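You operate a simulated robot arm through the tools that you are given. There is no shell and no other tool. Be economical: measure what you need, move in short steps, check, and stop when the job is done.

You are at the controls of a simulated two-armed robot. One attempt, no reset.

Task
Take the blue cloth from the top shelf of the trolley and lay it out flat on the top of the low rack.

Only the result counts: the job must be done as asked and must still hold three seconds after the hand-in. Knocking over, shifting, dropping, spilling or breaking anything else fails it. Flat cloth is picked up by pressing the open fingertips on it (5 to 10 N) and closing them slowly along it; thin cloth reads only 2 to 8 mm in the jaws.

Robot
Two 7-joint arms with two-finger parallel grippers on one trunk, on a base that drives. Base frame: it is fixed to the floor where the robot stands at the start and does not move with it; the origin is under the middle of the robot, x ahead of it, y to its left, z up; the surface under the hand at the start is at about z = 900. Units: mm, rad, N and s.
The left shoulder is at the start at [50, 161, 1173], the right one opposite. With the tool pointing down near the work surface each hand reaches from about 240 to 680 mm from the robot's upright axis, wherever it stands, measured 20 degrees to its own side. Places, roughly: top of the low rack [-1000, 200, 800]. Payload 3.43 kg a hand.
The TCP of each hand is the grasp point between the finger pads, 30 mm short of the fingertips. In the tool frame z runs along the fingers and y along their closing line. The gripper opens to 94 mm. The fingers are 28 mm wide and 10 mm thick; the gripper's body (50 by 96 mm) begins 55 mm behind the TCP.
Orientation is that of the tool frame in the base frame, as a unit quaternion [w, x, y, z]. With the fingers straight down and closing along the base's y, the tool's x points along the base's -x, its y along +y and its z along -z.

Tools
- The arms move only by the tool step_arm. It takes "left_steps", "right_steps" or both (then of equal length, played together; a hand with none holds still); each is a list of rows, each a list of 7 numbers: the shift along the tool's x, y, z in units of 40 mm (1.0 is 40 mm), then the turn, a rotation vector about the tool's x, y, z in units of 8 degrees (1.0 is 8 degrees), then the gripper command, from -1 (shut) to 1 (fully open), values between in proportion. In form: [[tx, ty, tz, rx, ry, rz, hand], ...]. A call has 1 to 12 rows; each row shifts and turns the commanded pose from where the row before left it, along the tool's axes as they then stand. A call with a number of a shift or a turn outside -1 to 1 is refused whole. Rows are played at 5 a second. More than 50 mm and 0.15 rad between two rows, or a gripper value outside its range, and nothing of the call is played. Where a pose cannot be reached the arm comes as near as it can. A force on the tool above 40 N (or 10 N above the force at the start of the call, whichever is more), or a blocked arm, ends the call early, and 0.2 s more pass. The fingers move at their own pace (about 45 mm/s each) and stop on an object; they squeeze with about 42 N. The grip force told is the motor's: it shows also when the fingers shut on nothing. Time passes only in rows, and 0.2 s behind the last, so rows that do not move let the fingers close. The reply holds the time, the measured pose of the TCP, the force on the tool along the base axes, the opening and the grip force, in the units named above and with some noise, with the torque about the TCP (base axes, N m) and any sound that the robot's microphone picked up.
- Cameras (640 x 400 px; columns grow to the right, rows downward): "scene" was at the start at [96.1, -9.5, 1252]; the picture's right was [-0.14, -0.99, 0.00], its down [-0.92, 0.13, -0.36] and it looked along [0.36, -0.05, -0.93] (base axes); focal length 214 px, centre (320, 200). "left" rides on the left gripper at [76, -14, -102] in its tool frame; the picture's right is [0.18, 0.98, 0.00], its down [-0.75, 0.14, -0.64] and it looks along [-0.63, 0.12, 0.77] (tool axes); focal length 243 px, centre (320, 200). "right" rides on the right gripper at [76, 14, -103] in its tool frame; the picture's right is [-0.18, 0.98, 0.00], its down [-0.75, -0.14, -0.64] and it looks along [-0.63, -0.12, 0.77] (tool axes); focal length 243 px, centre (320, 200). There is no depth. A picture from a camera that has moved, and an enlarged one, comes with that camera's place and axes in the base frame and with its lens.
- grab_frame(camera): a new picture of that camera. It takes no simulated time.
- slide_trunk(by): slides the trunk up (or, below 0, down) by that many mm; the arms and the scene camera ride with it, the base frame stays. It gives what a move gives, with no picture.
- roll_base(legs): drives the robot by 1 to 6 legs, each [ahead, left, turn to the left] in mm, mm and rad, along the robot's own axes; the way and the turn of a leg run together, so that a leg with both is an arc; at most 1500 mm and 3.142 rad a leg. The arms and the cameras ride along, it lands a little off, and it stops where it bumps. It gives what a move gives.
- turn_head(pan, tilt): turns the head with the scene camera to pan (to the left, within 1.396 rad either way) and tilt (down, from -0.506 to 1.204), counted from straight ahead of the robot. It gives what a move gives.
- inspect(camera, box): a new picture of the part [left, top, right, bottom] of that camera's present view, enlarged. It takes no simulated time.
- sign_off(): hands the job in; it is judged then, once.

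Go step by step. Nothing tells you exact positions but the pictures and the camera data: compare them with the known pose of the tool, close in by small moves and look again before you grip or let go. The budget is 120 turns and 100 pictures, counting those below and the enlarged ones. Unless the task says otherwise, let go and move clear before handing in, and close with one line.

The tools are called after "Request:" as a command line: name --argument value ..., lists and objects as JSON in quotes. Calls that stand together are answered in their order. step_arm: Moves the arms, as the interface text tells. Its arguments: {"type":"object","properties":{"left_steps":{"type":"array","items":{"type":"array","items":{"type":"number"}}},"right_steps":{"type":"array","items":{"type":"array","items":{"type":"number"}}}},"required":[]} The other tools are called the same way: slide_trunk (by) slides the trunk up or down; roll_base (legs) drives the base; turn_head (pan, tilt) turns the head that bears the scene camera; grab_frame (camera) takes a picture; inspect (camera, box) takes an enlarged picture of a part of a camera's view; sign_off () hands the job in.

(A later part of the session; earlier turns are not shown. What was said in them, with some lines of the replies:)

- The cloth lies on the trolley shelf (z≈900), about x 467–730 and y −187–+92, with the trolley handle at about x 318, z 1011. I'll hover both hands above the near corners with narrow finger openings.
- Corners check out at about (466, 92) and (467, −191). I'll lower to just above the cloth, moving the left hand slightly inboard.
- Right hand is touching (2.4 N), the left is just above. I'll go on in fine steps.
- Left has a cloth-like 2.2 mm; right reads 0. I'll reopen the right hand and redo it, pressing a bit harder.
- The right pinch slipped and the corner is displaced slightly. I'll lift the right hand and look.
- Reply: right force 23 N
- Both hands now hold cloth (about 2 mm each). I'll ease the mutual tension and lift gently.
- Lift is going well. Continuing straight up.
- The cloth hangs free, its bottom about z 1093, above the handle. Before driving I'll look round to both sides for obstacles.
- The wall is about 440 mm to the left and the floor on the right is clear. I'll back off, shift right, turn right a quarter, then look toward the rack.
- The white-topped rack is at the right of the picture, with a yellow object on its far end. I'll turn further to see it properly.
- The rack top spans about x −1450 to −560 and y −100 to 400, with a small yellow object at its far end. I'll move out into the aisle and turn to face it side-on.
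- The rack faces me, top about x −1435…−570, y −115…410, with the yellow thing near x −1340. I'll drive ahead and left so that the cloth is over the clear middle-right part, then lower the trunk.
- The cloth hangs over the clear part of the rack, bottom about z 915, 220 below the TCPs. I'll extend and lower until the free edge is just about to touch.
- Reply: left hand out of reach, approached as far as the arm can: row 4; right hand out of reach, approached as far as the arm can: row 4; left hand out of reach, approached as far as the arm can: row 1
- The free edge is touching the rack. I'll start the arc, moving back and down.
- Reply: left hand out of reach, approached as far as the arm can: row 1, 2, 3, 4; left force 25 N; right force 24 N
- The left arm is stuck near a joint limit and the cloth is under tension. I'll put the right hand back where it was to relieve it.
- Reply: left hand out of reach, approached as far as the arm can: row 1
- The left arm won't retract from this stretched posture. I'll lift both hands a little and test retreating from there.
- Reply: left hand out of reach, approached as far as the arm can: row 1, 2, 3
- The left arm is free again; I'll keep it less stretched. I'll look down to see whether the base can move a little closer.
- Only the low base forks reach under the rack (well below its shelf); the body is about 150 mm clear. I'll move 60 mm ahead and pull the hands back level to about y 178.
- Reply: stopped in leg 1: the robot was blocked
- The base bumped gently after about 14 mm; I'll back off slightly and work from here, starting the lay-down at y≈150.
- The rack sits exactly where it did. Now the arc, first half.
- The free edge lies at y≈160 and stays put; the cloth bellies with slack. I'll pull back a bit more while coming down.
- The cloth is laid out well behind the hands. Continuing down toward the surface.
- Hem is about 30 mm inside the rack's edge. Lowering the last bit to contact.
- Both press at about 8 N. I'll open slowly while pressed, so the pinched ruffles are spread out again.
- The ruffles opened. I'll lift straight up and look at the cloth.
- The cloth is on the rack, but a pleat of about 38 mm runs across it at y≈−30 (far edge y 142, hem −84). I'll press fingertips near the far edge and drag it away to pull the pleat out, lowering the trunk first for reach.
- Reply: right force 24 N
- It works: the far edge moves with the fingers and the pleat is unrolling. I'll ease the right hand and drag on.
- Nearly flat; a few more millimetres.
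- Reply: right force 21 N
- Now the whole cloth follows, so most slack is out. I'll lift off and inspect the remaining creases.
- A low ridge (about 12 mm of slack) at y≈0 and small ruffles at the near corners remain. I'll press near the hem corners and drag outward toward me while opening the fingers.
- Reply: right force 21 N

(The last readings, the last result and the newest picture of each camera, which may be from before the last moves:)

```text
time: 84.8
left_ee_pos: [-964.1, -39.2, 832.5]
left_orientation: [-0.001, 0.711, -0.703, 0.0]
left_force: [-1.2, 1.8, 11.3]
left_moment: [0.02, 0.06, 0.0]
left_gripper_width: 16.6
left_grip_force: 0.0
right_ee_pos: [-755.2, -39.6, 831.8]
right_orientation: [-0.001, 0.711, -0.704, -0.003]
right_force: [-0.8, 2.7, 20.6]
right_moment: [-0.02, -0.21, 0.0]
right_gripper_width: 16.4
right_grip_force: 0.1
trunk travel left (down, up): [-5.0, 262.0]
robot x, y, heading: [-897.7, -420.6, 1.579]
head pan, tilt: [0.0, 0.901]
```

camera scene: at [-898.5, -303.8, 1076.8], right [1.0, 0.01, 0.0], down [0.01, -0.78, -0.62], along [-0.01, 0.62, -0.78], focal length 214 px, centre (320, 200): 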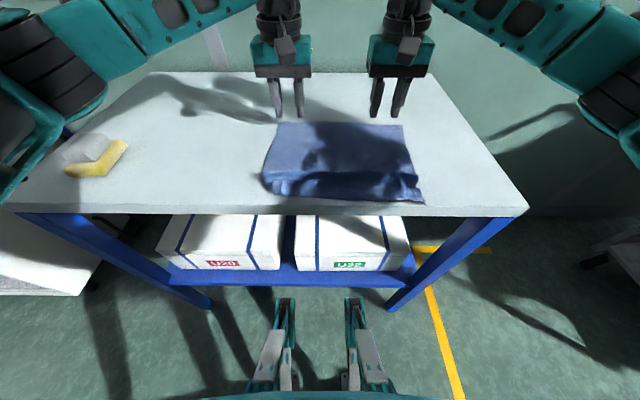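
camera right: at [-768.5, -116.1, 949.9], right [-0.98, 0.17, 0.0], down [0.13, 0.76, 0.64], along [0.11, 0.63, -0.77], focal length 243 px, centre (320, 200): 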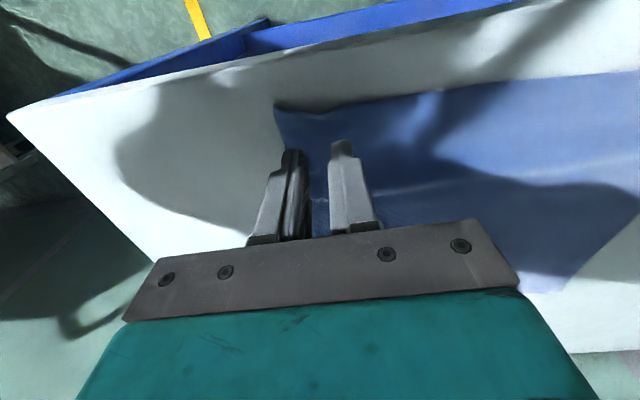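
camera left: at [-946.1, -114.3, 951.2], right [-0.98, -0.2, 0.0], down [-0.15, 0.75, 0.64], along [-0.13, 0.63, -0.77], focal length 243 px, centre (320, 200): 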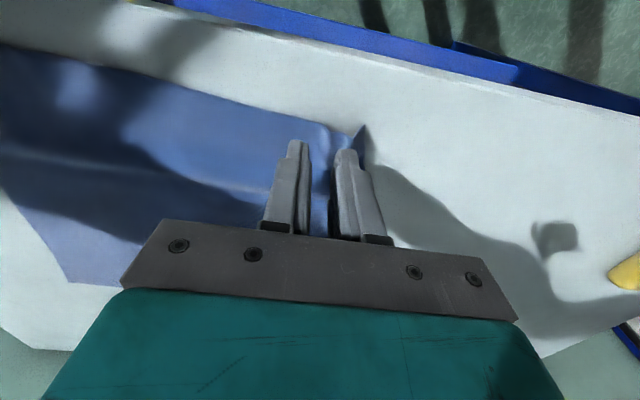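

Request:
step_arm --left_steps '[[0, 0, 0, 0, 0, 0, -0.55], [0, 0, 0, 0, 0, 0, -0.45], [0, 0, 0, 0, 0, 0, -0.35], [0, 0, 0, 0, 0, 0, -0.25], [0.12, 0.04, 0, 0, 0, 0, -0.25], [0.12, 0.04, 0, 0, 0, 0, -0.25], [0.12, 0.04, 0, 0, 0, 0, -0.25], [0, 0, 0, 0, 0, 0, -0.25]]' --right_steps '[[0, 0, -0.03, 0, 0, 0, -0.55], [0, 0, 0, 0, 0, 0, -0.45], [0, 0, 0, 0, 0, 0, -0.35], [0, 0, 0, 0, 0, 0, -0.25], [0.12, -0.04, 0, 0, 0, 0, -0.25], [0.12, -0.04, 0, 0, 0, 0, -0.25], [0.12, -0.04, 0, 0, 0, 0, -0.25], [0, 0, 0, 0, 0, 0, -0.25]]'

Request:
inspect --camera "scene" --box '[220, 90, 460, 240]'

Request:
grab_frame --camera "left"

Request:
grab_frame --camera "right"

```text
time: 86.6
left_ee_pos: [-967.4, -53.7, 830.9]
left_orientation: [-0.002, 0.711, -0.703, 0.001]
left_force: [8.8, 5.5, 24.1]
left_moment: [-0.02, -0.03, 0.0]
left_gripper_width: 29.6
left_grip_force: 0.0
right_ee_pos: [-749.9, -55.9, 830.7]
right_orientation: [0.0, 0.712, -0.702, -0.001]
right_force: [-8.7, 2.9, 15.6]
right_moment: [0.05, 0.03, 0.01]
right_gripper_width: 30.3
right_grip_force: 0.1
trunk travel left (down, up): [-5.0, 262.0]
robot x, y, heading: [-899.9, -415.7, 1.581]
head pan, tilt: [0.0, 0.901]
```

```text
2.67 times, centred on (340, 165) of scene
camera zoom: at [-898.6, -305.3, 1077.1], right [1.0, 0.01, 0.0], down [0.01, -0.78, -0.62], along [-0.01, 0.62, -0.78], focal length 572 px, centre (267, 293)
```

zoom: 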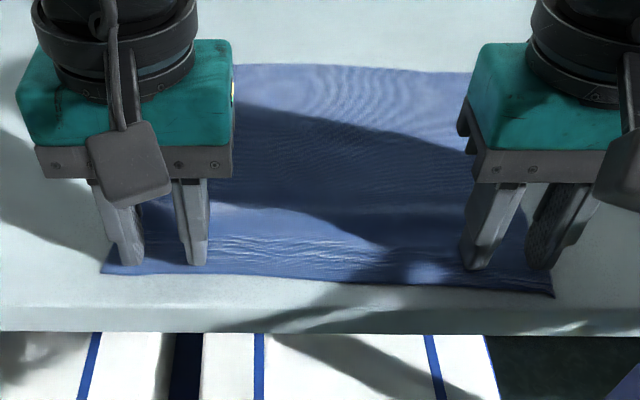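

```text
48 pictures are left
camera left: at [-950.8, -130.7, 933.0], right [-0.98, -0.2, 0.0], down [-0.15, 0.75, 0.64], along [-0.12, 0.63, -0.77], focal length 243 px, centre (320, 200)
```

left: 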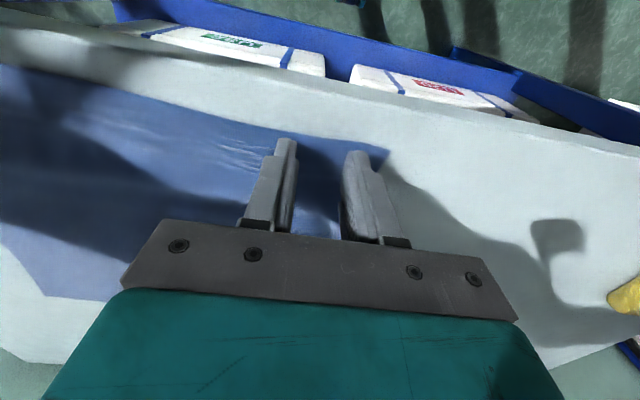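

```text
47 pictures are left
camera right: at [-763.3, -132.9, 933.2], right [-0.99, 0.17, 0.0], down [0.13, 0.75, 0.64], along [0.11, 0.63, -0.77], focal length 243 px, centre (320, 200)
```

right: 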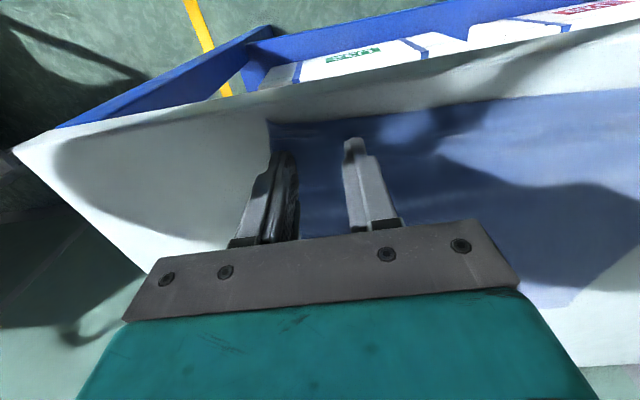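

Beautifully taut: both corners are spread and the ridge is gone. I'll ease the pressure, lift straight off and check.

Request:
step_arm --left_steps '[[0, 0, -0.1, 0, 0, 0, -0.27], [0, 0, -0.3, 0, 0, 0, -0.27], [0, 0, -0.9, 0, 0, 0, -0.27], [0, 0, -1, 0, 0, 0, -0.27], [0, 0, -1, 0, 0, 0, -0.27], [0, 0, -1, 0, 0, 0, -0.27], [0, 0, -1, 0, 0, 0, -0.27]]' --right_steps '[[0, 0, -0.1, 0, 0, 0, -0.27], [0, 0, -0.3, 0, 0, 0, -0.27], [0, 0, -0.9, 0, 0, 0, -0.27], [0, 0, -1, 0, 0, 0, -0.27], [0, 0, -1, 0, 0, 0, -0.27], [0, 0, -1, 0, 0, 0, -0.27], [0, 0, -1, 0, 0, 0, -0.27]]'

Request:
slide_trunk --by 150

Request:
inspect --camera "scene" --box '[220, 90, 460, 240]'

Request:
grab_frame --camera "left"

Request:
grab_frame --camera "right"

```text
time: 88.2
left_ee_pos: [-968.6, -54.5, 1042.1]
left_orientation: [0.001, 0.711, -0.703, 0.001]
left_force: [0.2, -0.2, 0.2]
left_moment: [0.01, -0.03, -0.01]
left_gripper_width: 34.3
left_grip_force: 0.0
right_ee_pos: [-751.1, -55.5, 1043.9]
right_orientation: [0.0, 0.712, -0.703, 0.001]
right_force: [1.2, -0.4, -0.7]
right_moment: [-0.03, 0.01, 0.02]
right_gripper_width: 34.2
right_grip_force: 0.1
trunk travel left (down, up): [-5.0, 262.0]
robot x, y, heading: [-895.4, -419.9, 1.584]
head pan, tilt: [0.0, 0.901]
```

```text
time: 90.0
left_ee_pos: [-969.0, -53.8, 1191.7]
left_orientation: [0.0, 0.711, -0.703, 0.001]
left_force: [0.2, 0.8, 0.3]
left_moment: [0.0, 0.0, -0.03]
left_gripper_width: 34.3
left_grip_force: 0.0
right_ee_pos: [-751.0, -55.6, 1192.8]
right_orientation: [0.0, 0.711, -0.703, 0.001]
right_force: [0.4, -0.9, -0.4]
right_moment: [0.01, -0.03, -0.02]
right_gripper_width: 34.3
right_grip_force: 0.0
trunk travel left (down, up): [-155.0, 112.0]
robot x, y, heading: [-899.1, -421.2, 1.581]
head pan, tilt: [0.0, 0.901]
```

```text
2.67 times, centred on (340, 165) of scene
camera zoom: at [-898.5, -303.8, 1226.8], right [1.0, 0.01, 0.0], down [0.01, -0.78, -0.62], along [-0.01, 0.62, -0.78], focal length 572 px, centre (267, 293)
```

zoom: 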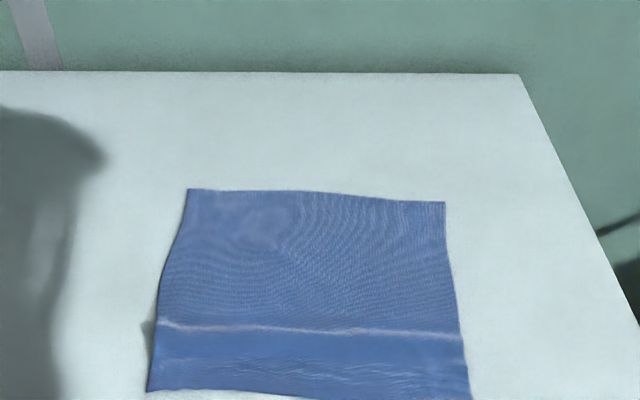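

```text
45 pictures are left
camera left: at [-952.4, -129.4, 1292.8], right [-0.98, -0.2, 0.0], down [-0.15, 0.75, 0.64], along [-0.13, 0.63, -0.77], focal length 243 px, centre (320, 200)
```

left: 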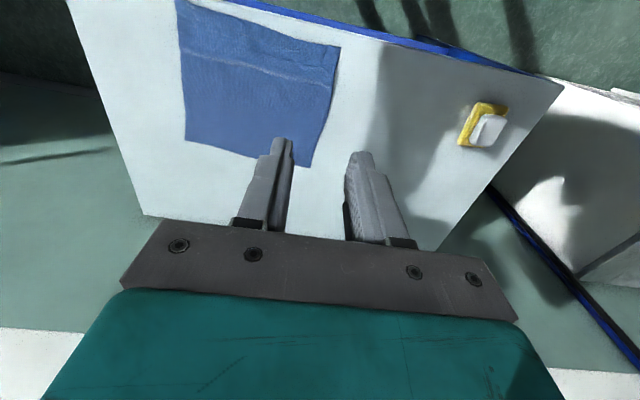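

```text
44 pictures are left
camera right: at [-764.5, -132.1, 1294.4], right [-0.98, 0.17, 0.0], down [0.13, 0.76, 0.64], along [0.11, 0.63, -0.77], focal length 243 px, centre (320, 200)
```

right: 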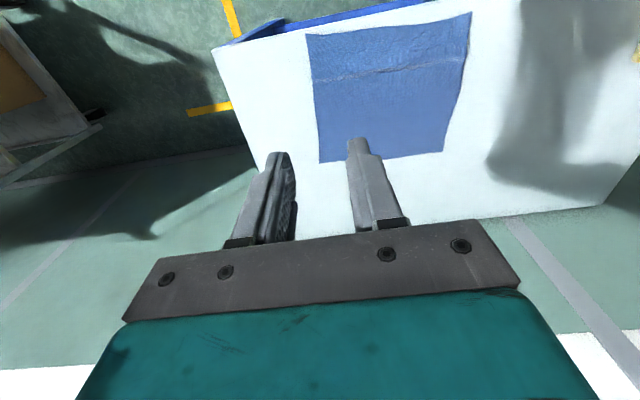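

Request:
inspect --camera "scene" --box '[268, 190, 408, 278]'

Request:
inspect --camera "left" --box '[160, 0, 360, 125]'

```text
4.55 times, centred on (338, 234) of scene
camera zoom: at [-898.5, -303.8, 1226.8], right [1.0, 0.01, 0.0], down [0.01, -0.78, -0.62], along [-0.01, 0.62, -0.78], focal length 975 px, centre (238, 46)
```

zoom: 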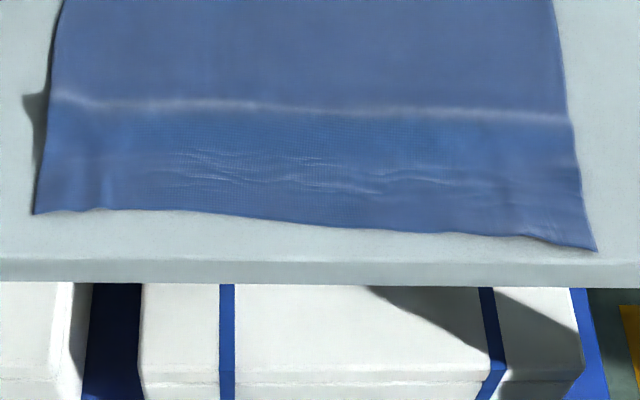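

```text
3.20 times, centred on (260, 62) of left
camera zoom: at [-952.4, -129.4, 1292.8], right [-0.98, -0.2, 0.0], down [-0.15, 0.75, 0.64], along [-0.13, 0.63, -0.77], focal length 776 px, centre (512, 640)
```

zoom: 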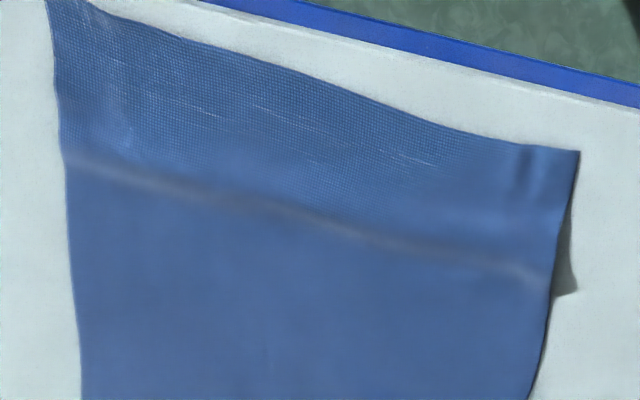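

A low crease is left at y≈−5. I'll hold the hem with one hand while the other pulls the far edge, to take out the last slack.

Request:
slide_trunk --by -150

Request:
step_arm --left_steps '[[-0.69, -0.14, 0.5, 0, 0, 0, -0.27], [-0.69, -0.14, 0.5, 0, 0, 0, -0.27], [-0.69, -0.14, 0.5, 0, 0, 0, -0.27], [-0.69, -0.14, 0.5, 0, 0, 0, -0.27], [-0.69, -0.14, 0.5, 0, 0, 0, -0.27], [-0.69, -0.14, 0.5, 0, 0, 0, -0.27], [-0.69, -0.14, 0.5, 0, 0, 0, -0.27], [0, 0, 0.6, 0, 0, 0, -0.27], [0, 0, 0.6, 0, 0, 0, -0.27], [0, 0, 0, 0, 0, 0, -0.27]]' --right_steps '[[-0.02, 0.35, 0.5, 0, 0, 0, -0.27], [-0.02, 0.35, 0.5, 0, 0, 0, -0.27], [-0.02, 0.35, 0.5, 0, 0, 0, -0.27], [-0.02, 0.35, 0.5, 0, 0, 0, -0.27], [-0.02, 0.35, 0.5, 0, 0, 0, -0.27], [-0.02, 0.35, 0.5, 0, 0, 0, -0.27], [-0.02, 0.35, 0.5, 0, 0, 0, -0.27], [0, 0, 0.6, 0, 0, 0, -0.27], [0, 0, 0.6, 0, 0, 0, -0.27], [0, 0, 0, 0, 0, 0, -0.27]]'

Request:
inspect --camera "scene" --box '[220, 90, 460, 240]'

```text
time: 91.7
left_ee_pos: [-968.9, -54.1, 1041.9]
left_orientation: [0.0, 0.712, -0.702, 0.0]
left_force: [0.6, 0.3, -0.7]
left_moment: [0.02, 0.0, -0.01]
left_gripper_width: 34.2
left_grip_force: 0.0
right_ee_pos: [-751.6, -55.4, 1043.0]
right_orientation: [0.0, 0.712, -0.703, 0.0]
right_force: [-0.3, -0.2, -0.3]
right_moment: [-0.04, -0.02, 0.03]
right_gripper_width: 34.4
right_grip_force: 0.0
trunk travel left (down, up): [-5.0, 262.0]
robot x, y, heading: [-895.2, -419.2, 1.585]
head pan, tilt: [0.0, 0.901]
```

```text
time: 93.9
left_ee_pos: [-934.3, 140.7, 853.8]
left_orientation: [0.0, 0.712, -0.703, 0.0]
left_force: [-0.9, 0.6, -0.1]
left_moment: [-0.03, 0.03, 0.01]
left_gripper_width: 34.4
left_grip_force: 0.2
right_ee_pos: [-847.7, -49.7, 854.1]
right_orientation: [-0.001, 0.712, -0.703, 0.001]
right_force: [0.9, 0.9, 0.4]
right_moment: [-0.03, -0.01, -0.01]
right_gripper_width: 34.7
right_grip_force: 0.1
trunk travel left (down, up): [-5.0, 262.0]
robot x, y, heading: [-900.3, -419.7, 1.582]
head pan, tilt: [0.0, 0.901]
```

```text
2.67 times, centred on (340, 165) of scene
camera zoom: at [-898.6, -303.9, 1076.8], right [1.0, 0.01, 0.0], down [0.01, -0.78, -0.62], along [-0.01, 0.62, -0.78], focal length 572 px, centre (267, 293)
```

zoom: 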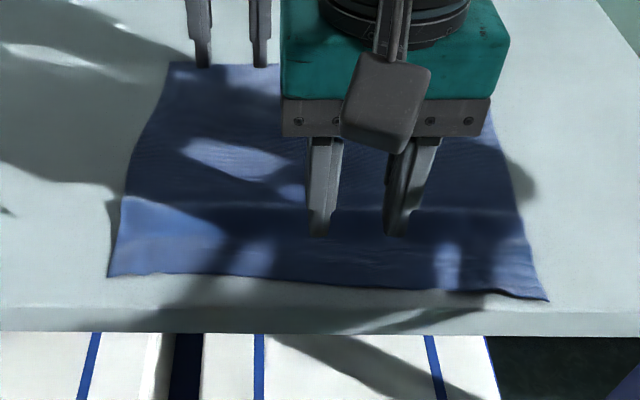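

Request:
step_arm --left_steps '[[0, 0, 0.4, 0, 0, 0, -0.27], [0, 0, 0.14, 0, 0, 0, -0.27], [0, 0, 0.05, 0, 0, 0, -0.27], [0, 0, 0, 0, 0, 0, -0.27]]' --right_steps '[[0, 0, 0.4, 0, 0, 0, -0.27], [0, 0, 0.14, 0, 0, 0, -0.27], [0, 0, 0.07, 0, 0, 0, -0.27], [0, 0, 0, 0, 0, 0, -0.27]]'

```text
time: 94.9
left_ee_pos: [-931.9, 139.8, 830.8]
left_orientation: [0.0, 0.711, -0.703, 0.0]
left_force: [0.7, 0.5, 7.5]
left_moment: [0.01, 0.0, -0.04]
left_gripper_width: 34.1
left_grip_force: 0.0
right_ee_pos: [-848.6, -50.3, 831.4]
right_orientation: [-0.002, 0.711, -0.703, -0.002]
right_force: [1.8, 1.8, 12.6]
right_moment: [-0.06, -0.07, 0.01]
right_gripper_width: 34.3
right_grip_force: 0.0
trunk travel left (down, up): [-5.0, 262.0]
robot x, y, heading: [-899.4, -416.5, 1.582]
head pan, tilt: [0.0, 0.901]
```

Request:
step_arm --left_steps '[[-0.08, 0, 0.01, 0, 0, 0, -0.27], [-0.08, 0, 0.01, 0, 0, 0, -0.27], [-0.08, 0, 0, 0, 0, 0, -0.27], [0, 0, 0, 0, 0, 0, -0.27]]'

Request:
inspect --camera "scene" --box '[220, 90, 460, 240]'

```text
time: 95.9
left_ee_pos: [-932.3, 147.7, 831.1]
left_orientation: [-0.002, 0.712, -0.702, 0.0]
left_force: [1.0, -4.3, 19.3]
left_moment: [-0.13, 0.09, 0.0]
left_gripper_width: 34.2
left_grip_force: 0.0
right_ee_pos: [-848.1, -51.6, 831.7]
right_orientation: [-0.001, 0.711, -0.703, -0.001]
right_force: [0.0, 4.6, 18.1]
right_moment: [-0.03, 0.04, 0.02]
right_gripper_width: 34.4
right_grip_force: 0.1
trunk travel left (down, up): [-5.0, 262.0]
robot x, y, heading: [-898.0, -418.7, 1.581]
head pan, tilt: [0.0, 0.901]
```

```text
2.67 times, centred on (340, 165) of scene
camera zoom: at [-898.5, -306.2, 1077.3], right [1.0, 0.01, 0.0], down [0.01, -0.78, -0.62], along [-0.01, 0.62, -0.78], focal length 572 px, centre (267, 293)
```

zoom: 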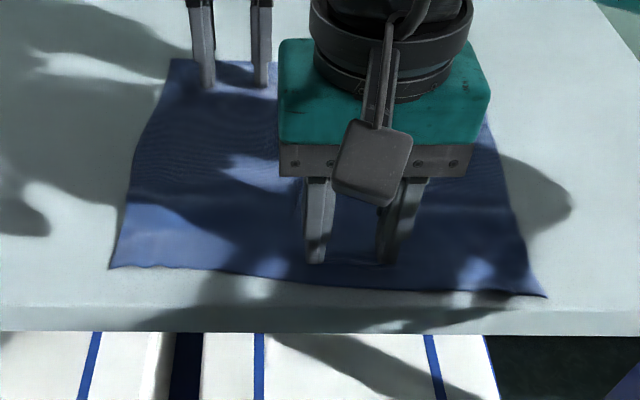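

Request:
step_arm --left_steps '[[-0.08, 0, 0, 0, 0, 0, -0.27], [-0.08, 0, 0, 0, 0, 0, -0.27], [0, 0, 0, 0, 0, 0, -0.27]]'

Request:
inspect --camera "scene" --box '[220, 90, 460, 240]'

```text
time: 96.7
left_ee_pos: [-933.2, 152.3, 831.1]
left_orientation: [-0.001, 0.712, -0.703, -0.001]
left_force: [0.7, -7.3, 23.7]
left_moment: [-0.26, 0.03, -0.02]
left_gripper_width: 34.1
left_grip_force: 0.2
right_ee_pos: [-848.3, -52.3, 831.6]
right_orientation: [-0.001, 0.711, -0.703, -0.001]
right_force: [0.3, 4.1, 16.8]
right_moment: [0.02, 0.06, -0.01]
right_gripper_width: 34.6
right_grip_force: 0.1
trunk travel left (down, up): [-5.0, 262.0]
robot x, y, heading: [-897.2, -418.0, 1.586]
head pan, tilt: [0.0, 0.901]
```

```text
2.67 times, centred on (340, 165) of scene
camera zoom: at [-898.6, -306.6, 1077.3], right [1.0, 0.01, 0.0], down [0.01, -0.78, -0.62], along [-0.01, 0.62, -0.78], focal length 572 px, centre (267, 293)
```

zoom: 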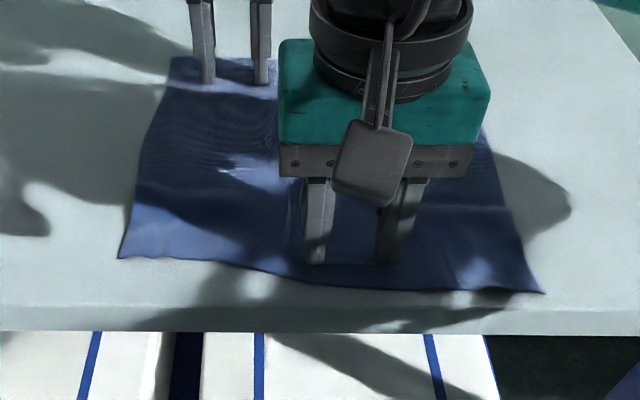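

Left side is taut. I'll lift and swap roles: left holds the hem, right pulls the far edge.

Request:
step_arm --left_steps '[[0, 0, -0.3, 0, 0, 0, -0.27], [0, 0, -0.8, 0, 0, 0, -0.27], [0, 0, -0.8, 0, 0, 0, -0.27], [0, 0, 0, 0, 0, 0, -0.27], [0, 0, 0, 0, 0, 0, -0.27], [0.84, 0, 0, 0, 0, 0, -0.27], [0.84, 0, 0, 0, 0, 0, -0.27], [0.84, 0, 0, 0, 0, 0, -0.27], [0.84, 0, 0, 0, 0, 0, -0.27], [0.84, 0, 0, 0, 0, 0, -0.27], [0.84, 0, 0, 0, 0, 0, -0.27], [0, 0, 0, 0, 0, 0, -0.27]]' --right_steps '[[0, 0, -0.3, 0, 0, 0, -0.27], [0, 0, -0.8, 0, 0, 0, -0.27], [0, 0, -0.8, 0, 0, 0, -0.27], [0, -0.8, 0, 0, 0, 0, -0.27], [0, -0.8, 0, 0, 0, 0, -0.27], [-0.83, 0, 0, 0, 0, 0, -0.27], [-0.83, 0, 0, 0, 0, 0, -0.27], [-0.83, 0, 0, 0, 0, 0, -0.27], [-0.83, 0, 0, 0, 0, 0, -0.27], [-0.83, 0, 0, 0, 0, 0, -0.27], [-0.83, 0, 0, 0, 0, 0, -0.27], [0, 0, 0, 0, 0, 0, -0.27]]'

Request:
inspect --camera "scene" --box '[220, 90, 460, 240]'

```text
time: 99.3
left_ee_pos: [-929.0, -46.7, 905.7]
left_orientation: [0.001, 0.711, -0.703, 0.001]
left_force: [-0.8, -0.1, -0.4]
left_moment: [0.04, -0.05, 0.01]
left_gripper_width: 34.2
left_grip_force: 0.0
right_ee_pos: [-787.7, 148.5, 907.1]
right_orientation: [0.0, 0.712, -0.703, 0.0]
right_force: [-0.3, 0.8, -1.0]
right_moment: [-0.02, 0.01, 0.0]
right_gripper_width: 34.0
right_grip_force: 0.1
trunk travel left (down, up): [-5.0, 262.0]
robot x, y, heading: [-897.2, -417.5, 1.584]
head pan, tilt: [0.0, 0.901]
```

```text
2.67 times, centred on (340, 165) of scene
camera zoom: at [-898.6, -304.0, 1076.8], right [1.0, 0.01, 0.0], down [0.01, -0.78, -0.62], along [-0.01, 0.62, -0.78], focal length 572 px, centre (267, 293)
```

zoom: 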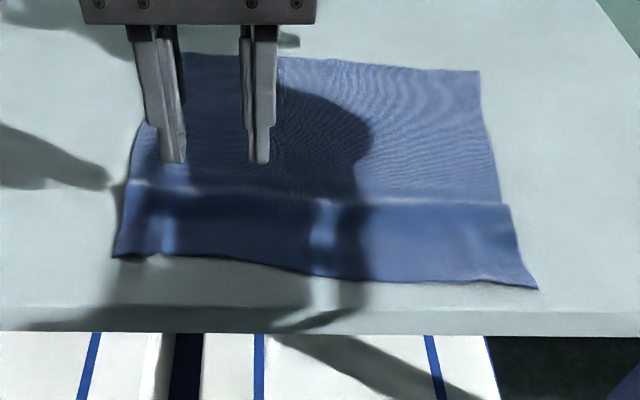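

Request:
grab_frame --camera "left"

Request:
inspect --camera "scene" --box '[330, 140, 450, 215]'

```text
37 pictures are left
camera left: at [-913.1, -122.6, 1008.2], right [-0.98, -0.2, 0.0], down [-0.15, 0.75, 0.64], along [-0.13, 0.63, -0.77], focal length 243 px, centre (320, 200)
```

left: 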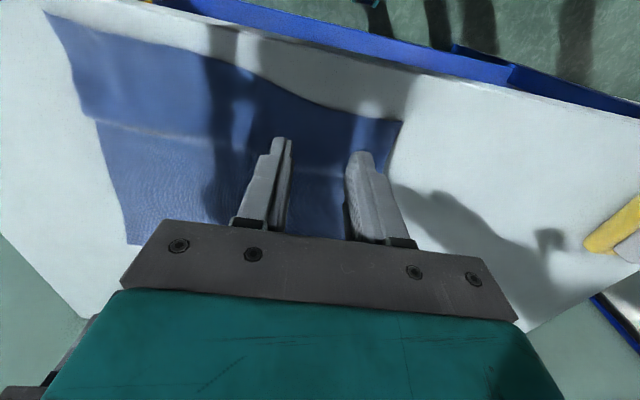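

```text
5.33 times, centred on (390, 178) of scene
camera zoom: at [-898.6, -304.0, 1076.8], right [1.0, 0.01, 0.0], down [0.01, -0.78, -0.62], along [-0.01, 0.62, -0.78], focal length 1144 px, centre (-53, 320)
```

zoom: 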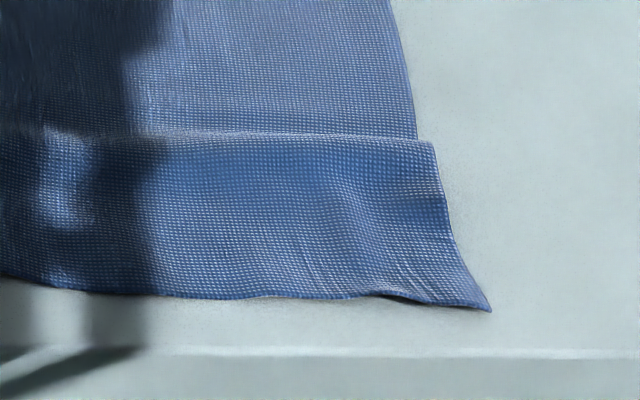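

A small raised step is left, mostly on the right side. I'll do the right-side pull now.

Request:
step_arm --left_steps '[[0, 0, 0.8, 0, 0, 0, -0.27], [0, 0, 0.8, 0, 0, 0, -0.27], [0, 0, 0.2, 0, 0, 0, -0.27], [0, 0, 0.09, 0, 0, 0, -0.27], [0, 0, 0, 0, 0, 0, -0.27]]' --right_steps '[[0, 0, 0.8, 0, 0, 0, -0.27], [0, 0, 0.8, 0, 0, 0, -0.27], [0, 0, 0.2, 0, 0, 0, -0.27], [0, 0, 0.11, 0, 0, 0, -0.27], [0, 0, 0, 0, 0, 0, -0.27]]'

```text
time: 100.5
left_ee_pos: [-929.6, -46.3, 831.3]
left_orientation: [-0.001, 0.712, -0.702, 0.0]
left_force: [-0.7, 0.1, 11.0]
left_moment: [-0.05, 0.01, 0.02]
left_gripper_width: 34.1
left_grip_force: 0.1
right_ee_pos: [-788.0, 148.5, 831.6]
right_orientation: [-0.001, 0.712, -0.703, -0.001]
right_force: [0.7, 1.4, 6.2]
right_moment: [0.07, -0.03, 0.01]
right_gripper_width: 34.3
right_grip_force: 0.0
trunk travel left (down, up): [-5.0, 262.0]
robot x, y, heading: [-896.0, -418.8, 1.579]
head pan, tilt: [0.0, 0.901]
```

Request:
step_arm --left_steps '[[0, 0, 0.02, 0, 0, 0, -0.27], [0, 0, 0, 0, 0, 0, -0.27], [0.05, 0, 0, 0, 0, 0, -0.27], [0.05, 0, 0, 0, 0, 0, -0.27], [0.05, 0, 0, 0, 0, 0, -0.27], [0, 0, 0, 0, 0, 0, -0.27]]' --right_steps '[[-0.08, 0, 0.02, 0, 0, 0, -0.27], [-0.08, 0, 0.01, 0, 0, 0, -0.27], [-0.08, 0, 0, 0, 0, 0, -0.27], [-0.08, 0, 0, 0, 0, 0, -0.27], [-0.08, 0, 0, 0, 0, 0, -0.27], [0, 0, 0, 0, 0, 0, -0.27]]'

Request:
inspect --camera "scene" --box '[220, 90, 460, 240]'

```text
time: 101.9
left_ee_pos: [-929.4, -53.0, 831.2]
left_orientation: [-0.003, 0.711, -0.703, -0.001]
left_force: [0.6, 6.6, 31.8]
left_moment: [0.14, 0.19, 0.0]
left_gripper_width: 34.3
left_grip_force: 0.8
right_ee_pos: [-787.7, 163.4, 830.9]
right_orientation: [0.0, 0.712, -0.703, -0.001]
right_force: [-0.2, -3.4, 15.5]
right_moment: [-0.1, -0.02, -0.01]
right_gripper_width: 34.5
right_grip_force: 0.0
trunk travel left (down, up): [-5.0, 262.0]
robot x, y, heading: [-897.8, -419.0, 1.588]
head pan, tilt: [0.0, 0.901]
```

```text
2.67 times, centred on (340, 165) of scene
camera zoom: at [-898.6, -306.3, 1077.3], right [1.0, 0.01, 0.0], down [0.01, -0.78, -0.62], along [-0.01, 0.62, -0.78], focal length 572 px, centre (267, 293)
```

zoom: 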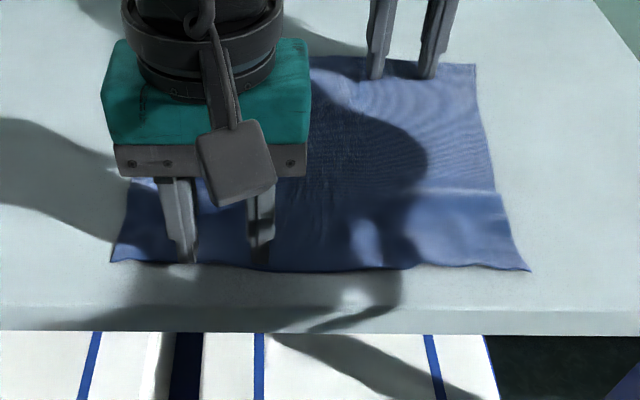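

Where the hem isn't held it just slides. So I'll align: right hand holds the hem at x≈−765 and left pulls the far edge at x≈−800.

Request:
step_arm --left_steps '[[0, 0, -0.3, 0, 0, 0, -0.27], [0, 0, -0.8, 0, 0, 0, -0.27], [0, 0, -0.8, 0, 0, 0, -0.27], [-0.83, 0, 0, 0, 0, 0, -0.27], [-0.83, 0, 0, 0, 0, 0, -0.27], [-0.83, 0, 0, 0, 0, 0, -0.27], [-0.83, 0, 0, 0, 0, 0, -0.27], [-0.83, 0, 0, 0, 0, 0, -0.27], [-0.83, 0, 0, 0, 0, 0, -0.27], [0, -0.9, 0, 0, 0, 0, -0.27], [0, -0.9, 0, 0, 0, 0, -0.27], [0, -0.9, 0, 0, 0, 0, -0.27]]' --right_steps '[[0, 0, -0.3, 0, 0, 0, -0.27], [0, 0, -0.8, 0, 0, 0, -0.27], [0, 0, -0.8, 0, 0, 0, -0.27], [0.87, -0.1, 0, 0, 0, 0, -0.27], [0.87, -0.1, 0, 0, 0, 0, -0.27], [0.87, -0.1, 0, 0, 0, 0, -0.27], [0.87, -0.1, 0, 0, 0, 0, -0.27], [0.87, -0.1, 0, 0, 0, 0, -0.27], [0.87, -0.1, 0, 0, 0, 0, -0.27], [0, 0, 0, 0, 0, 0, -0.27], [0, 0, 0, 0, 0, 0, -0.27], [0, 0, 0, 0, 0, 0, -0.27]]'

Request:
inspect --camera "scene" --box '[220, 90, 460, 240]'

```text
time: 104.5
left_ee_pos: [-834.2, 140.6, 902.9]
left_orientation: [0.0, 0.712, -0.702, 0.0]
left_force: [-0.9, -0.2, 0.8]
left_moment: [0.01, -0.02, 0.01]
left_gripper_width: 34.5
left_grip_force: 0.0
left hand out of reach, approached as far as the arm can: row 12
right_ee_pos: [-761.2, -43.9, 906.8]
right_orientation: [0.0, 0.712, -0.702, -0.001]
right_force: [0.0, -0.3, 0.5]
right_moment: [-0.01, 0.02, 0.0]
right_gripper_width: 34.2
right_grip_force: 0.1
trunk travel left (down, up): [-5.0, 262.0]
robot x, y, heading: [-898.9, -416.0, 1.586]
head pan, tilt: [0.0, 0.901]
```

```text
2.67 times, centred on (340, 165) of scene
camera zoom: at [-898.7, -303.9, 1076.8], right [1.0, 0.01, 0.0], down [0.01, -0.78, -0.62], along [-0.01, 0.62, -0.78], focal length 572 px, centre (267, 293)
```

zoom: 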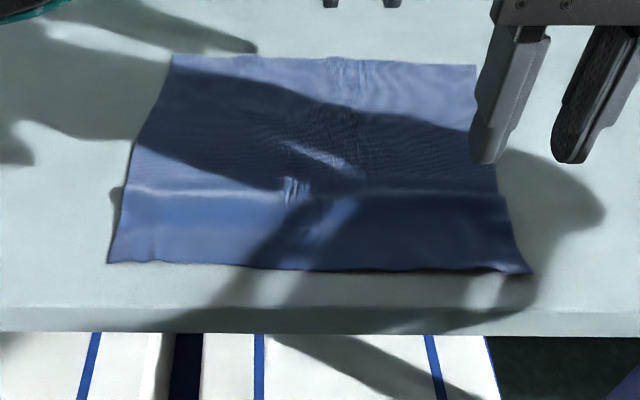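

I'll use the left as the far anchor (slightly retracted) and pull the hem toward me with the right.

Request:
step_arm --left_steps '[[0.3, 0.2, 0.3, 0, 0, 0, -0.27], [0.1, 0.1, 0.5, 0, 0, 0, -0.27], [0, 0, 0.5, 0, 0, 0, -0.27], [0, 0, 0.4, 0, 0, 0, -0.27], [0, 0, 0.1, 0, 0, 0, -0.27], [0, 0, 0, 0, 0, 0, -0.27]]' --right_steps '[[0, 0, 0.4, 0, 0, 0, -0.27], [0, 0, 0.5, 0, 0, 0, -0.27], [0, 0, 0.5, 0, 0, 0, -0.27], [0, 0, 0.4, 0, 0, 0, -0.27], [0, 0, 0.07, 0, 0, 0, -0.27], [0, 0, 0, 0, 0, 0, -0.27]]'

```text
time: 105.9
left_ee_pos: [-847.3, 122.0, 830.2]
left_orientation: [-0.002, 0.712, -0.702, -0.001]
left_force: [-0.1, 1.7, 13.5]
left_moment: [-0.01, 0.1, -0.03]
left_gripper_width: 34.4
left_grip_force: 0.0
right_ee_pos: [-759.9, -43.6, 831.8]
right_orientation: [-0.001, 0.711, -0.703, 0.0]
right_force: [1.1, 1.4, 7.8]
right_moment: [0.02, -0.01, -0.04]
right_gripper_width: 34.2
right_grip_force: 0.0
trunk travel left (down, up): [-5.0, 262.0]
robot x, y, heading: [-899.0, -416.5, 1.586]
head pan, tilt: [0.0, 0.901]
```

Request:
step_arm --left_steps '[[0, 0, 0.02, 0, 0, 0, -0.27], [0, 0, 0, 0, 0, 0, -0.27], [0, 0, 0, 0, 0, 0, -0.27], [0, 0, 0, 0, 0, 0, -0.27], [0, 0, 0, 0, 0, 0, -0.27], [0, 0, 0, 0, 0, 0, -0.27]]' --right_steps '[[0.07, 0, 0.02, 0, 0, 0, -0.27], [0.07, 0, 0, 0, 0, 0, -0.27], [0.07, 0, 0, 0, 0, 0, -0.27], [0.07, -0.02, 0, 0, 0, 0, -0.27], [0.07, -0.02, 0, 0, 0, 0, -0.27], [0, 0, 0, 0, 0, 0, -0.27]]'

Request:
inspect --camera "scene" --box '[220, 90, 460, 240]'

```text
time: 107.3
left_ee_pos: [-846.8, 121.5, 832.5]
left_orientation: [-0.002, 0.712, -0.702, -0.001]
left_force: [1.1, 3.7, 18.7]
left_moment: [0.07, 0.14, -0.03]
left_gripper_width: 33.9
left_grip_force: 0.1
right_ee_pos: [-761.0, -57.9, 830.4]
right_orientation: [-0.001, 0.711, -0.704, -0.003]
right_force: [-2.9, 7.7, 33.9]
right_moment: [-0.03, 0.03, 0.01]
right_gripper_width: 34.0
right_grip_force: 0.0
trunk travel left (down, up): [-5.0, 262.0]
robot x, y, heading: [-900.1, -422.0, 1.58]
head pan, tilt: [0.0, 0.901]
```

```text
2.67 times, centred on (340, 165) of scene
camera zoom: at [-899.4, -306.1, 1077.3], right [1.0, 0.01, 0.0], down [0.01, -0.78, -0.62], along [-0.01, 0.62, -0.78], focal length 572 px, centre (267, 293)
```

zoom: 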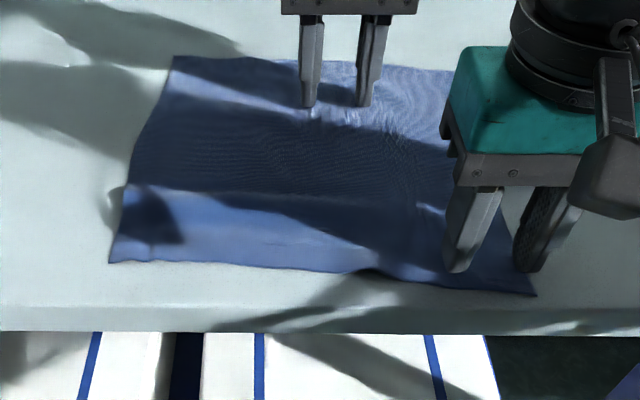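

Right side is taut. Now the mirror: right as far anchor, left pulls the hem on its side.

Request:
step_arm --left_steps '[[0, 0, -0.3, 0, 0, 0, -0.27], [0, 0, -0.8, 0, 0, 0, -0.27], [0, 0, -0.8, 0, 0, 0, -0.27], [0, 0.9, 0, 0, 0, 0, -0.27], [0, 0.9, 0, 0, 0, 0, -0.27], [0, 0.9, 0, 0, 0, 0, -0.27], [0.83, 0, 0, 0, 0, 0, -0.27], [0.83, 0, 0, 0, 0, 0, -0.27], [0.83, 0, 0, 0, 0, 0, -0.27], [0.83, 0, 0, 0, 0, 0, -0.27], [0.83, 0, 0, 0, 0, 0, -0.27], [0, 0, 0, 0, 0, 0, -0.27]]' --right_steps '[[0, 0, -0.3, 0, 0, 0, -0.27], [0, 0, -0.8, 0, 0, 0, -0.27], [0, 0, -0.8, 0, 0, 0, -0.27], [0, 0, 0, 0, 0, 0, -0.27], [0, 0, 0, 0, 0, 0, -0.27], [0, 0, 0, 0, 0, 0, -0.27], [-0.9, 0, 0, 0, 0, 0, -0.27], [-0.9, 0, 0, 0, 0, 0, -0.27], [-0.9, 0, 0, 0, 0, 0, -0.27], [-0.9, 0, 0, 0, 0, 0, -0.27], [-0.9, 0, 0, 0, 0, 0, -0.27], [0, 0.8, 0, 0, 0, 0, -0.27]]'

Request:
step_arm --left_steps '[[0, 0, 0.4, 0, 0, 0, -0.27], [0, 0, 0.4, 0, 0, 0, -0.27], [0, 0, 0.4, 0, 0, 0, -0.27], [0, 0, 0.4, 0, 0, 0, -0.27], [0, 0, 0.1, 0, 0, 0, -0.27], [0, 0, 0, 0, 0, 0, -0.27]]' --right_steps '[[0, 0.8, 0, 0, 0, 0, -0.27], [0, 0.8, 0.4, 0, 0, 0, -0.27], [0, 0, 0.5, 0, 0, 0, -0.27], [0, 0, 0.6, 0, 0, 0, -0.27], [0, 0, 0.2, 0, 0, 0, -0.27], [0, 0, 0, 0, 0, 0, -0.27]]'

Request:
inspect --camera "scene" --box '[220, 90, 460, 240]'

```text
time: 109.9
left_ee_pos: [-955.1, -45.8, 904.9]
left_orientation: [0.001, 0.712, -0.702, 0.0]
left_force: [0.4, 0.4, -0.6]
left_moment: [-0.01, 0.01, 0.0]
left_gripper_width: 34.2
left_grip_force: 0.1
right_ee_pos: [-791.9, 122.0, 905.0]
right_orientation: [-0.001, 0.712, -0.703, 0.0]
right_force: [0.2, 0.5, -0.4]
right_moment: [0.02, 0.0, 0.0]
right_gripper_width: 34.4
right_grip_force: 0.1
trunk travel left (down, up): [-5.0, 262.0]
robot x, y, heading: [-900.6, -417.8, 1.583]
head pan, tilt: [0.0, 0.901]
```

```text
time: 111.3
left_ee_pos: [-953.7, -46.1, 837.7]
left_orientation: [0.001, 0.712, -0.703, 0.001]
left_force: [0.7, 0.5, 0.1]
left_moment: [-0.03, 0.04, -0.01]
left_gripper_width: 34.4
left_grip_force: 0.0
right_ee_pos: [-856.8, 121.1, 835.8]
right_orientation: [0.0, 0.712, -0.702, -0.001]
right_force: [-0.2, -0.1, -0.4]
right_moment: [0.0, 0.02, 0.02]
right_gripper_width: 34.0
right_grip_force: 0.1
trunk travel left (down, up): [-5.0, 262.0]
robot x, y, heading: [-897.3, -421.5, 1.583]
head pan, tilt: [0.0, 0.901]
```

```text
2.67 times, centred on (340, 165) of scene
camera zoom: at [-898.6, -304.0, 1076.8], right [1.0, 0.01, 0.0], down [0.01, -0.78, -0.62], along [-0.01, 0.62, -0.78], focal length 572 px, centre (267, 293)
```

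zoom: 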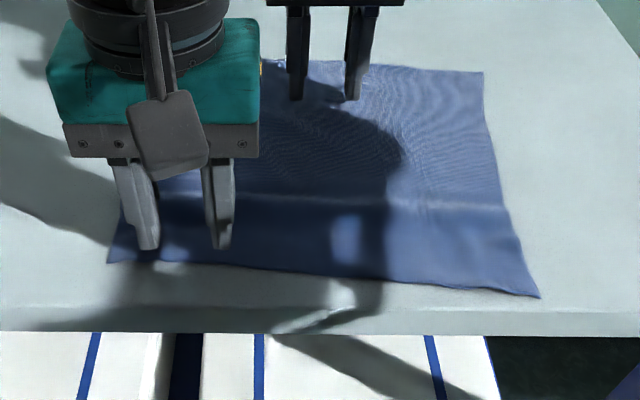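

The right side now lies much flatter, with a straight edge. Pressing and pulling the left side.

Request:
step_arm --left_steps '[[0, 0, 0.16, 0, 0, 0, -0.27], [0, 0, 0.04, 0, 0, 0, -0.27], [0, 0, 0, 0, 0, 0, -0.27]]' --right_steps '[[0, 0, 0.12, 0, 0, 0, -0.27], [0, 0, 0.04, 0, 0, 0, -0.27], [0, 0, 0, 0, 0, 0, -0.27]]'

```text
time: 112.1
left_ee_pos: [-954.2, -45.1, 830.6]
left_orientation: [-0.001, 0.711, -0.703, -0.001]
left_force: [-2.3, 0.5, 10.5]
left_moment: [-0.07, 0.12, -0.01]
left_gripper_width: 34.7
left_grip_force: 0.2
right_ee_pos: [-857.4, 121.8, 832.3]
right_orientation: [-0.002, 0.711, -0.704, 0.0]
right_force: [1.7, 1.7, 8.9]
right_moment: [0.02, -0.06, 0.03]
right_gripper_width: 34.3
right_grip_force: 0.1
trunk travel left (down, up): [-5.0, 262.0]
robot x, y, heading: [-902.9, -416.6, 1.585]
head pan, tilt: [0.0, 0.901]
```

Request:
step_arm --left_steps '[[0.07, 0, 0.01, 0, 0, 0, -0.27], [0.07, 0, 0, 0, 0, 0, -0.27], [0.07, 0, 0, 0, 0, 0, -0.27], [0.07, 0.02, 0, 0, 0, 0, -0.27], [0.07, 0.02, 0, 0, 0, 0, -0.27], [0, 0, 0, 0, 0, 0, -0.27]]' --right_steps '[[0, 0, 0.02, 0, 0, 0, -0.27], [0, 0, 0, 0, 0, 0, -0.27], [0, 0, 0, 0, 0, 0, -0.27], [0, 0, 0, 0, 0, 0, -0.27], [0, 0, 0, 0, 0, 0, -0.27], [0, 0, 0, 0, 0, 0, -0.27]]'

Request:
step_arm --left_steps '[[0, 0, -0.1, 0, 0, 0, -0.27], [0, 0, -0.3, 0, 0, 0, -0.27], [0, 0, -0.8, 0, 0, 0, -0.27], [0, 0, -1, 0, 0, 0, -0.27], [0, 0.5, -1, 0, 0, 0, -0.27], [0, 0.5, -1, 0, 0, 0, -0.27], [0, 0.5, -1, 0, 0, 0, -0.27]]' --right_steps '[[0, 0, -0.1, 0, 0, 0, -0.27], [0, 0, -0.3, 0, 0, 0, -0.27], [0, 0, -0.8, 0, 0, 0, -0.27], [0, 0, -1, 0, 0, 0, -0.27], [0.5, -0.5, -0.9, 0, 0, 0, -0.27], [0.5, -0.5, -0.9, 0, 0, 0, -0.27], [0.5, -0.5, -0.9, 0, 0, 0, -0.27]]'

Request:
slide_trunk --by 150

Request:
inspect --camera "scene" --box '[220, 130, 460, 280]'

```text
time: 113.5
left_ee_pos: [-952.7, -58.3, 831.3]
left_orientation: [-0.002, 0.711, -0.703, -0.001]
left_force: [2.7, 6.5, 26.0]
left_moment: [0.01, 0.13, -0.01]
left_gripper_width: 34.1
left_grip_force: 0.1
right_ee_pos: [-857.9, 121.3, 831.4]
right_orientation: [-0.001, 0.711, -0.703, -0.002]
right_force: [-0.3, 4.3, 21.9]
right_moment: [0.04, -0.15, 0.04]
right_gripper_width: 34.3
right_grip_force: 0.1
trunk travel left (down, up): [-5.0, 262.0]
robot x, y, heading: [-898.7, -417.6, 1.581]
head pan, tilt: [0.0, 0.901]
```

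```text
time: 115.1
left_ee_pos: [-1013.5, -60.7, 1037.6]
left_orientation: [-0.001, 0.712, -0.702, 0.0]
left_force: [-0.1, 0.4, 0.8]
left_moment: [-0.04, 0.03, -0.02]
left_gripper_width: 34.5
left_grip_force: 0.1
right_ee_pos: [-799.2, 59.5, 1026.8]
right_orientation: [-0.001, 0.712, -0.702, 0.001]
right_force: [0.5, -0.2, 0.2]
right_moment: [-0.01, -0.01, -0.04]
right_gripper_width: 34.3
right_grip_force: 0.0
trunk travel left (down, up): [-5.0, 262.0]
robot x, y, heading: [-898.5, -418.6, 1.582]
head pan, tilt: [0.0, 0.901]
```

```text
time: 116.8
left_ee_pos: [-1014.1, -58.8, 1187.7]
left_orientation: [0.001, 0.712, -0.702, 0.001]
left_force: [0.5, -0.3, -0.5]
left_moment: [0.01, 0.02, -0.03]
left_gripper_width: 34.2
left_grip_force: 0.0
right_ee_pos: [-798.7, 61.2, 1175.5]
right_orientation: [-0.001, 0.711, -0.703, 0.0]
right_force: [-0.4, -0.6, 0.8]
right_moment: [0.0, -0.03, 0.0]
right_gripper_width: 34.3
right_grip_force: 0.1
trunk travel left (down, up): [-155.0, 112.0]
robot x, y, heading: [-896.2, -417.2, 1.582]
head pan, tilt: [0.0, 0.901]
```

```text
2.67 times, centred on (340, 205) of scene
camera zoom: at [-898.6, -303.8, 1226.8], right [1.0, 0.01, 0.0], down [0.01, -0.78, -0.62], along [-0.01, 0.62, -0.78], focal length 572 px, centre (267, 187)
```

zoom: 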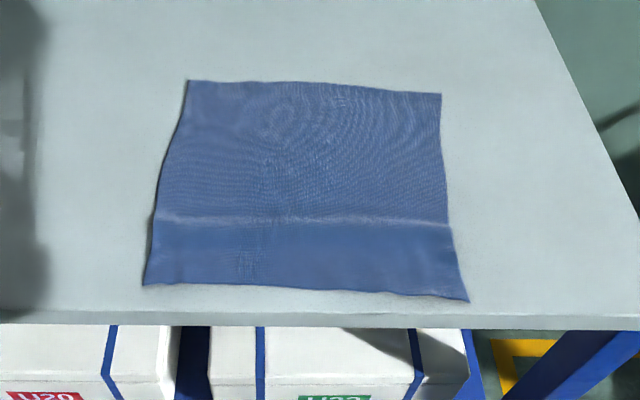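

Request:
inspect --camera "scene" --box '[265, 195, 405, 255]'

Request:
inspect --camera "left" --box '[60, 0, 360, 190]'

```text
4.57 times, centred on (335, 225) of scene
camera zoom: at [-898.6, -303.8, 1226.8], right [1.0, 0.01, 0.0], down [0.01, -0.78, -0.62], along [-0.01, 0.62, -0.78], focal length 980 px, centre (251, 86)
```

zoom: 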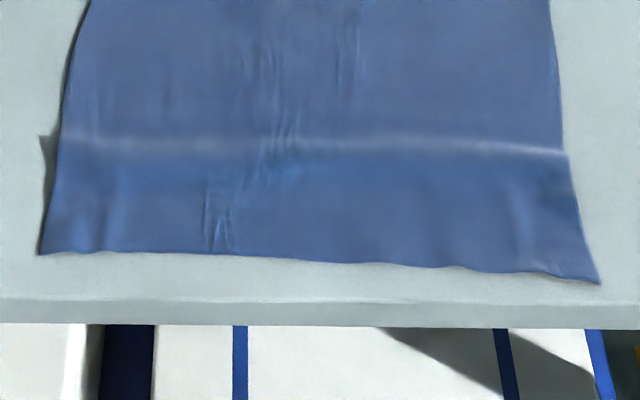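

```text
2.11 times, centred on (210, 95) of left
camera zoom: at [-997.6, -135.8, 1289.5], right [-0.98, -0.2, 0.0], down [-0.15, 0.75, 0.64], along [-0.13, 0.63, -0.77], focal length 511 px, centre (552, 421)
```

zoom: 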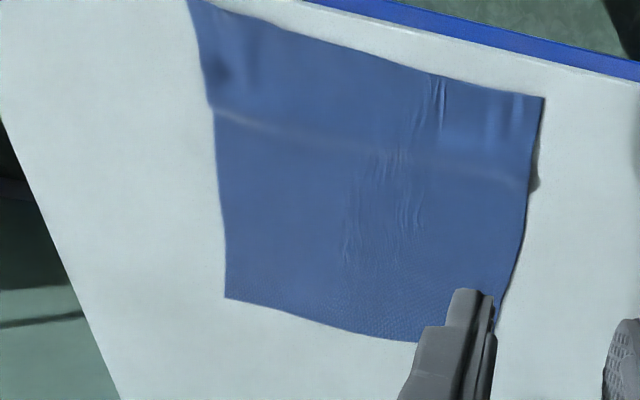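

The cloth lies spread out on the rack with all four corners open, no folds and nothing overhanging; only a faint soft crease remains. The hands are well clear and the rack and the other objects are where they were, so I'm handing in.

Request:
sign_off

```text
The job is handed in.
```

The blue cloth is off the trolley and lies spread out on top of the low rack, with one faint soft crease across it that I could not fully pull out. The base bumped something lightly, probably the rack, while I was lining up. The rack looked unmoved in the pictures afterwards.
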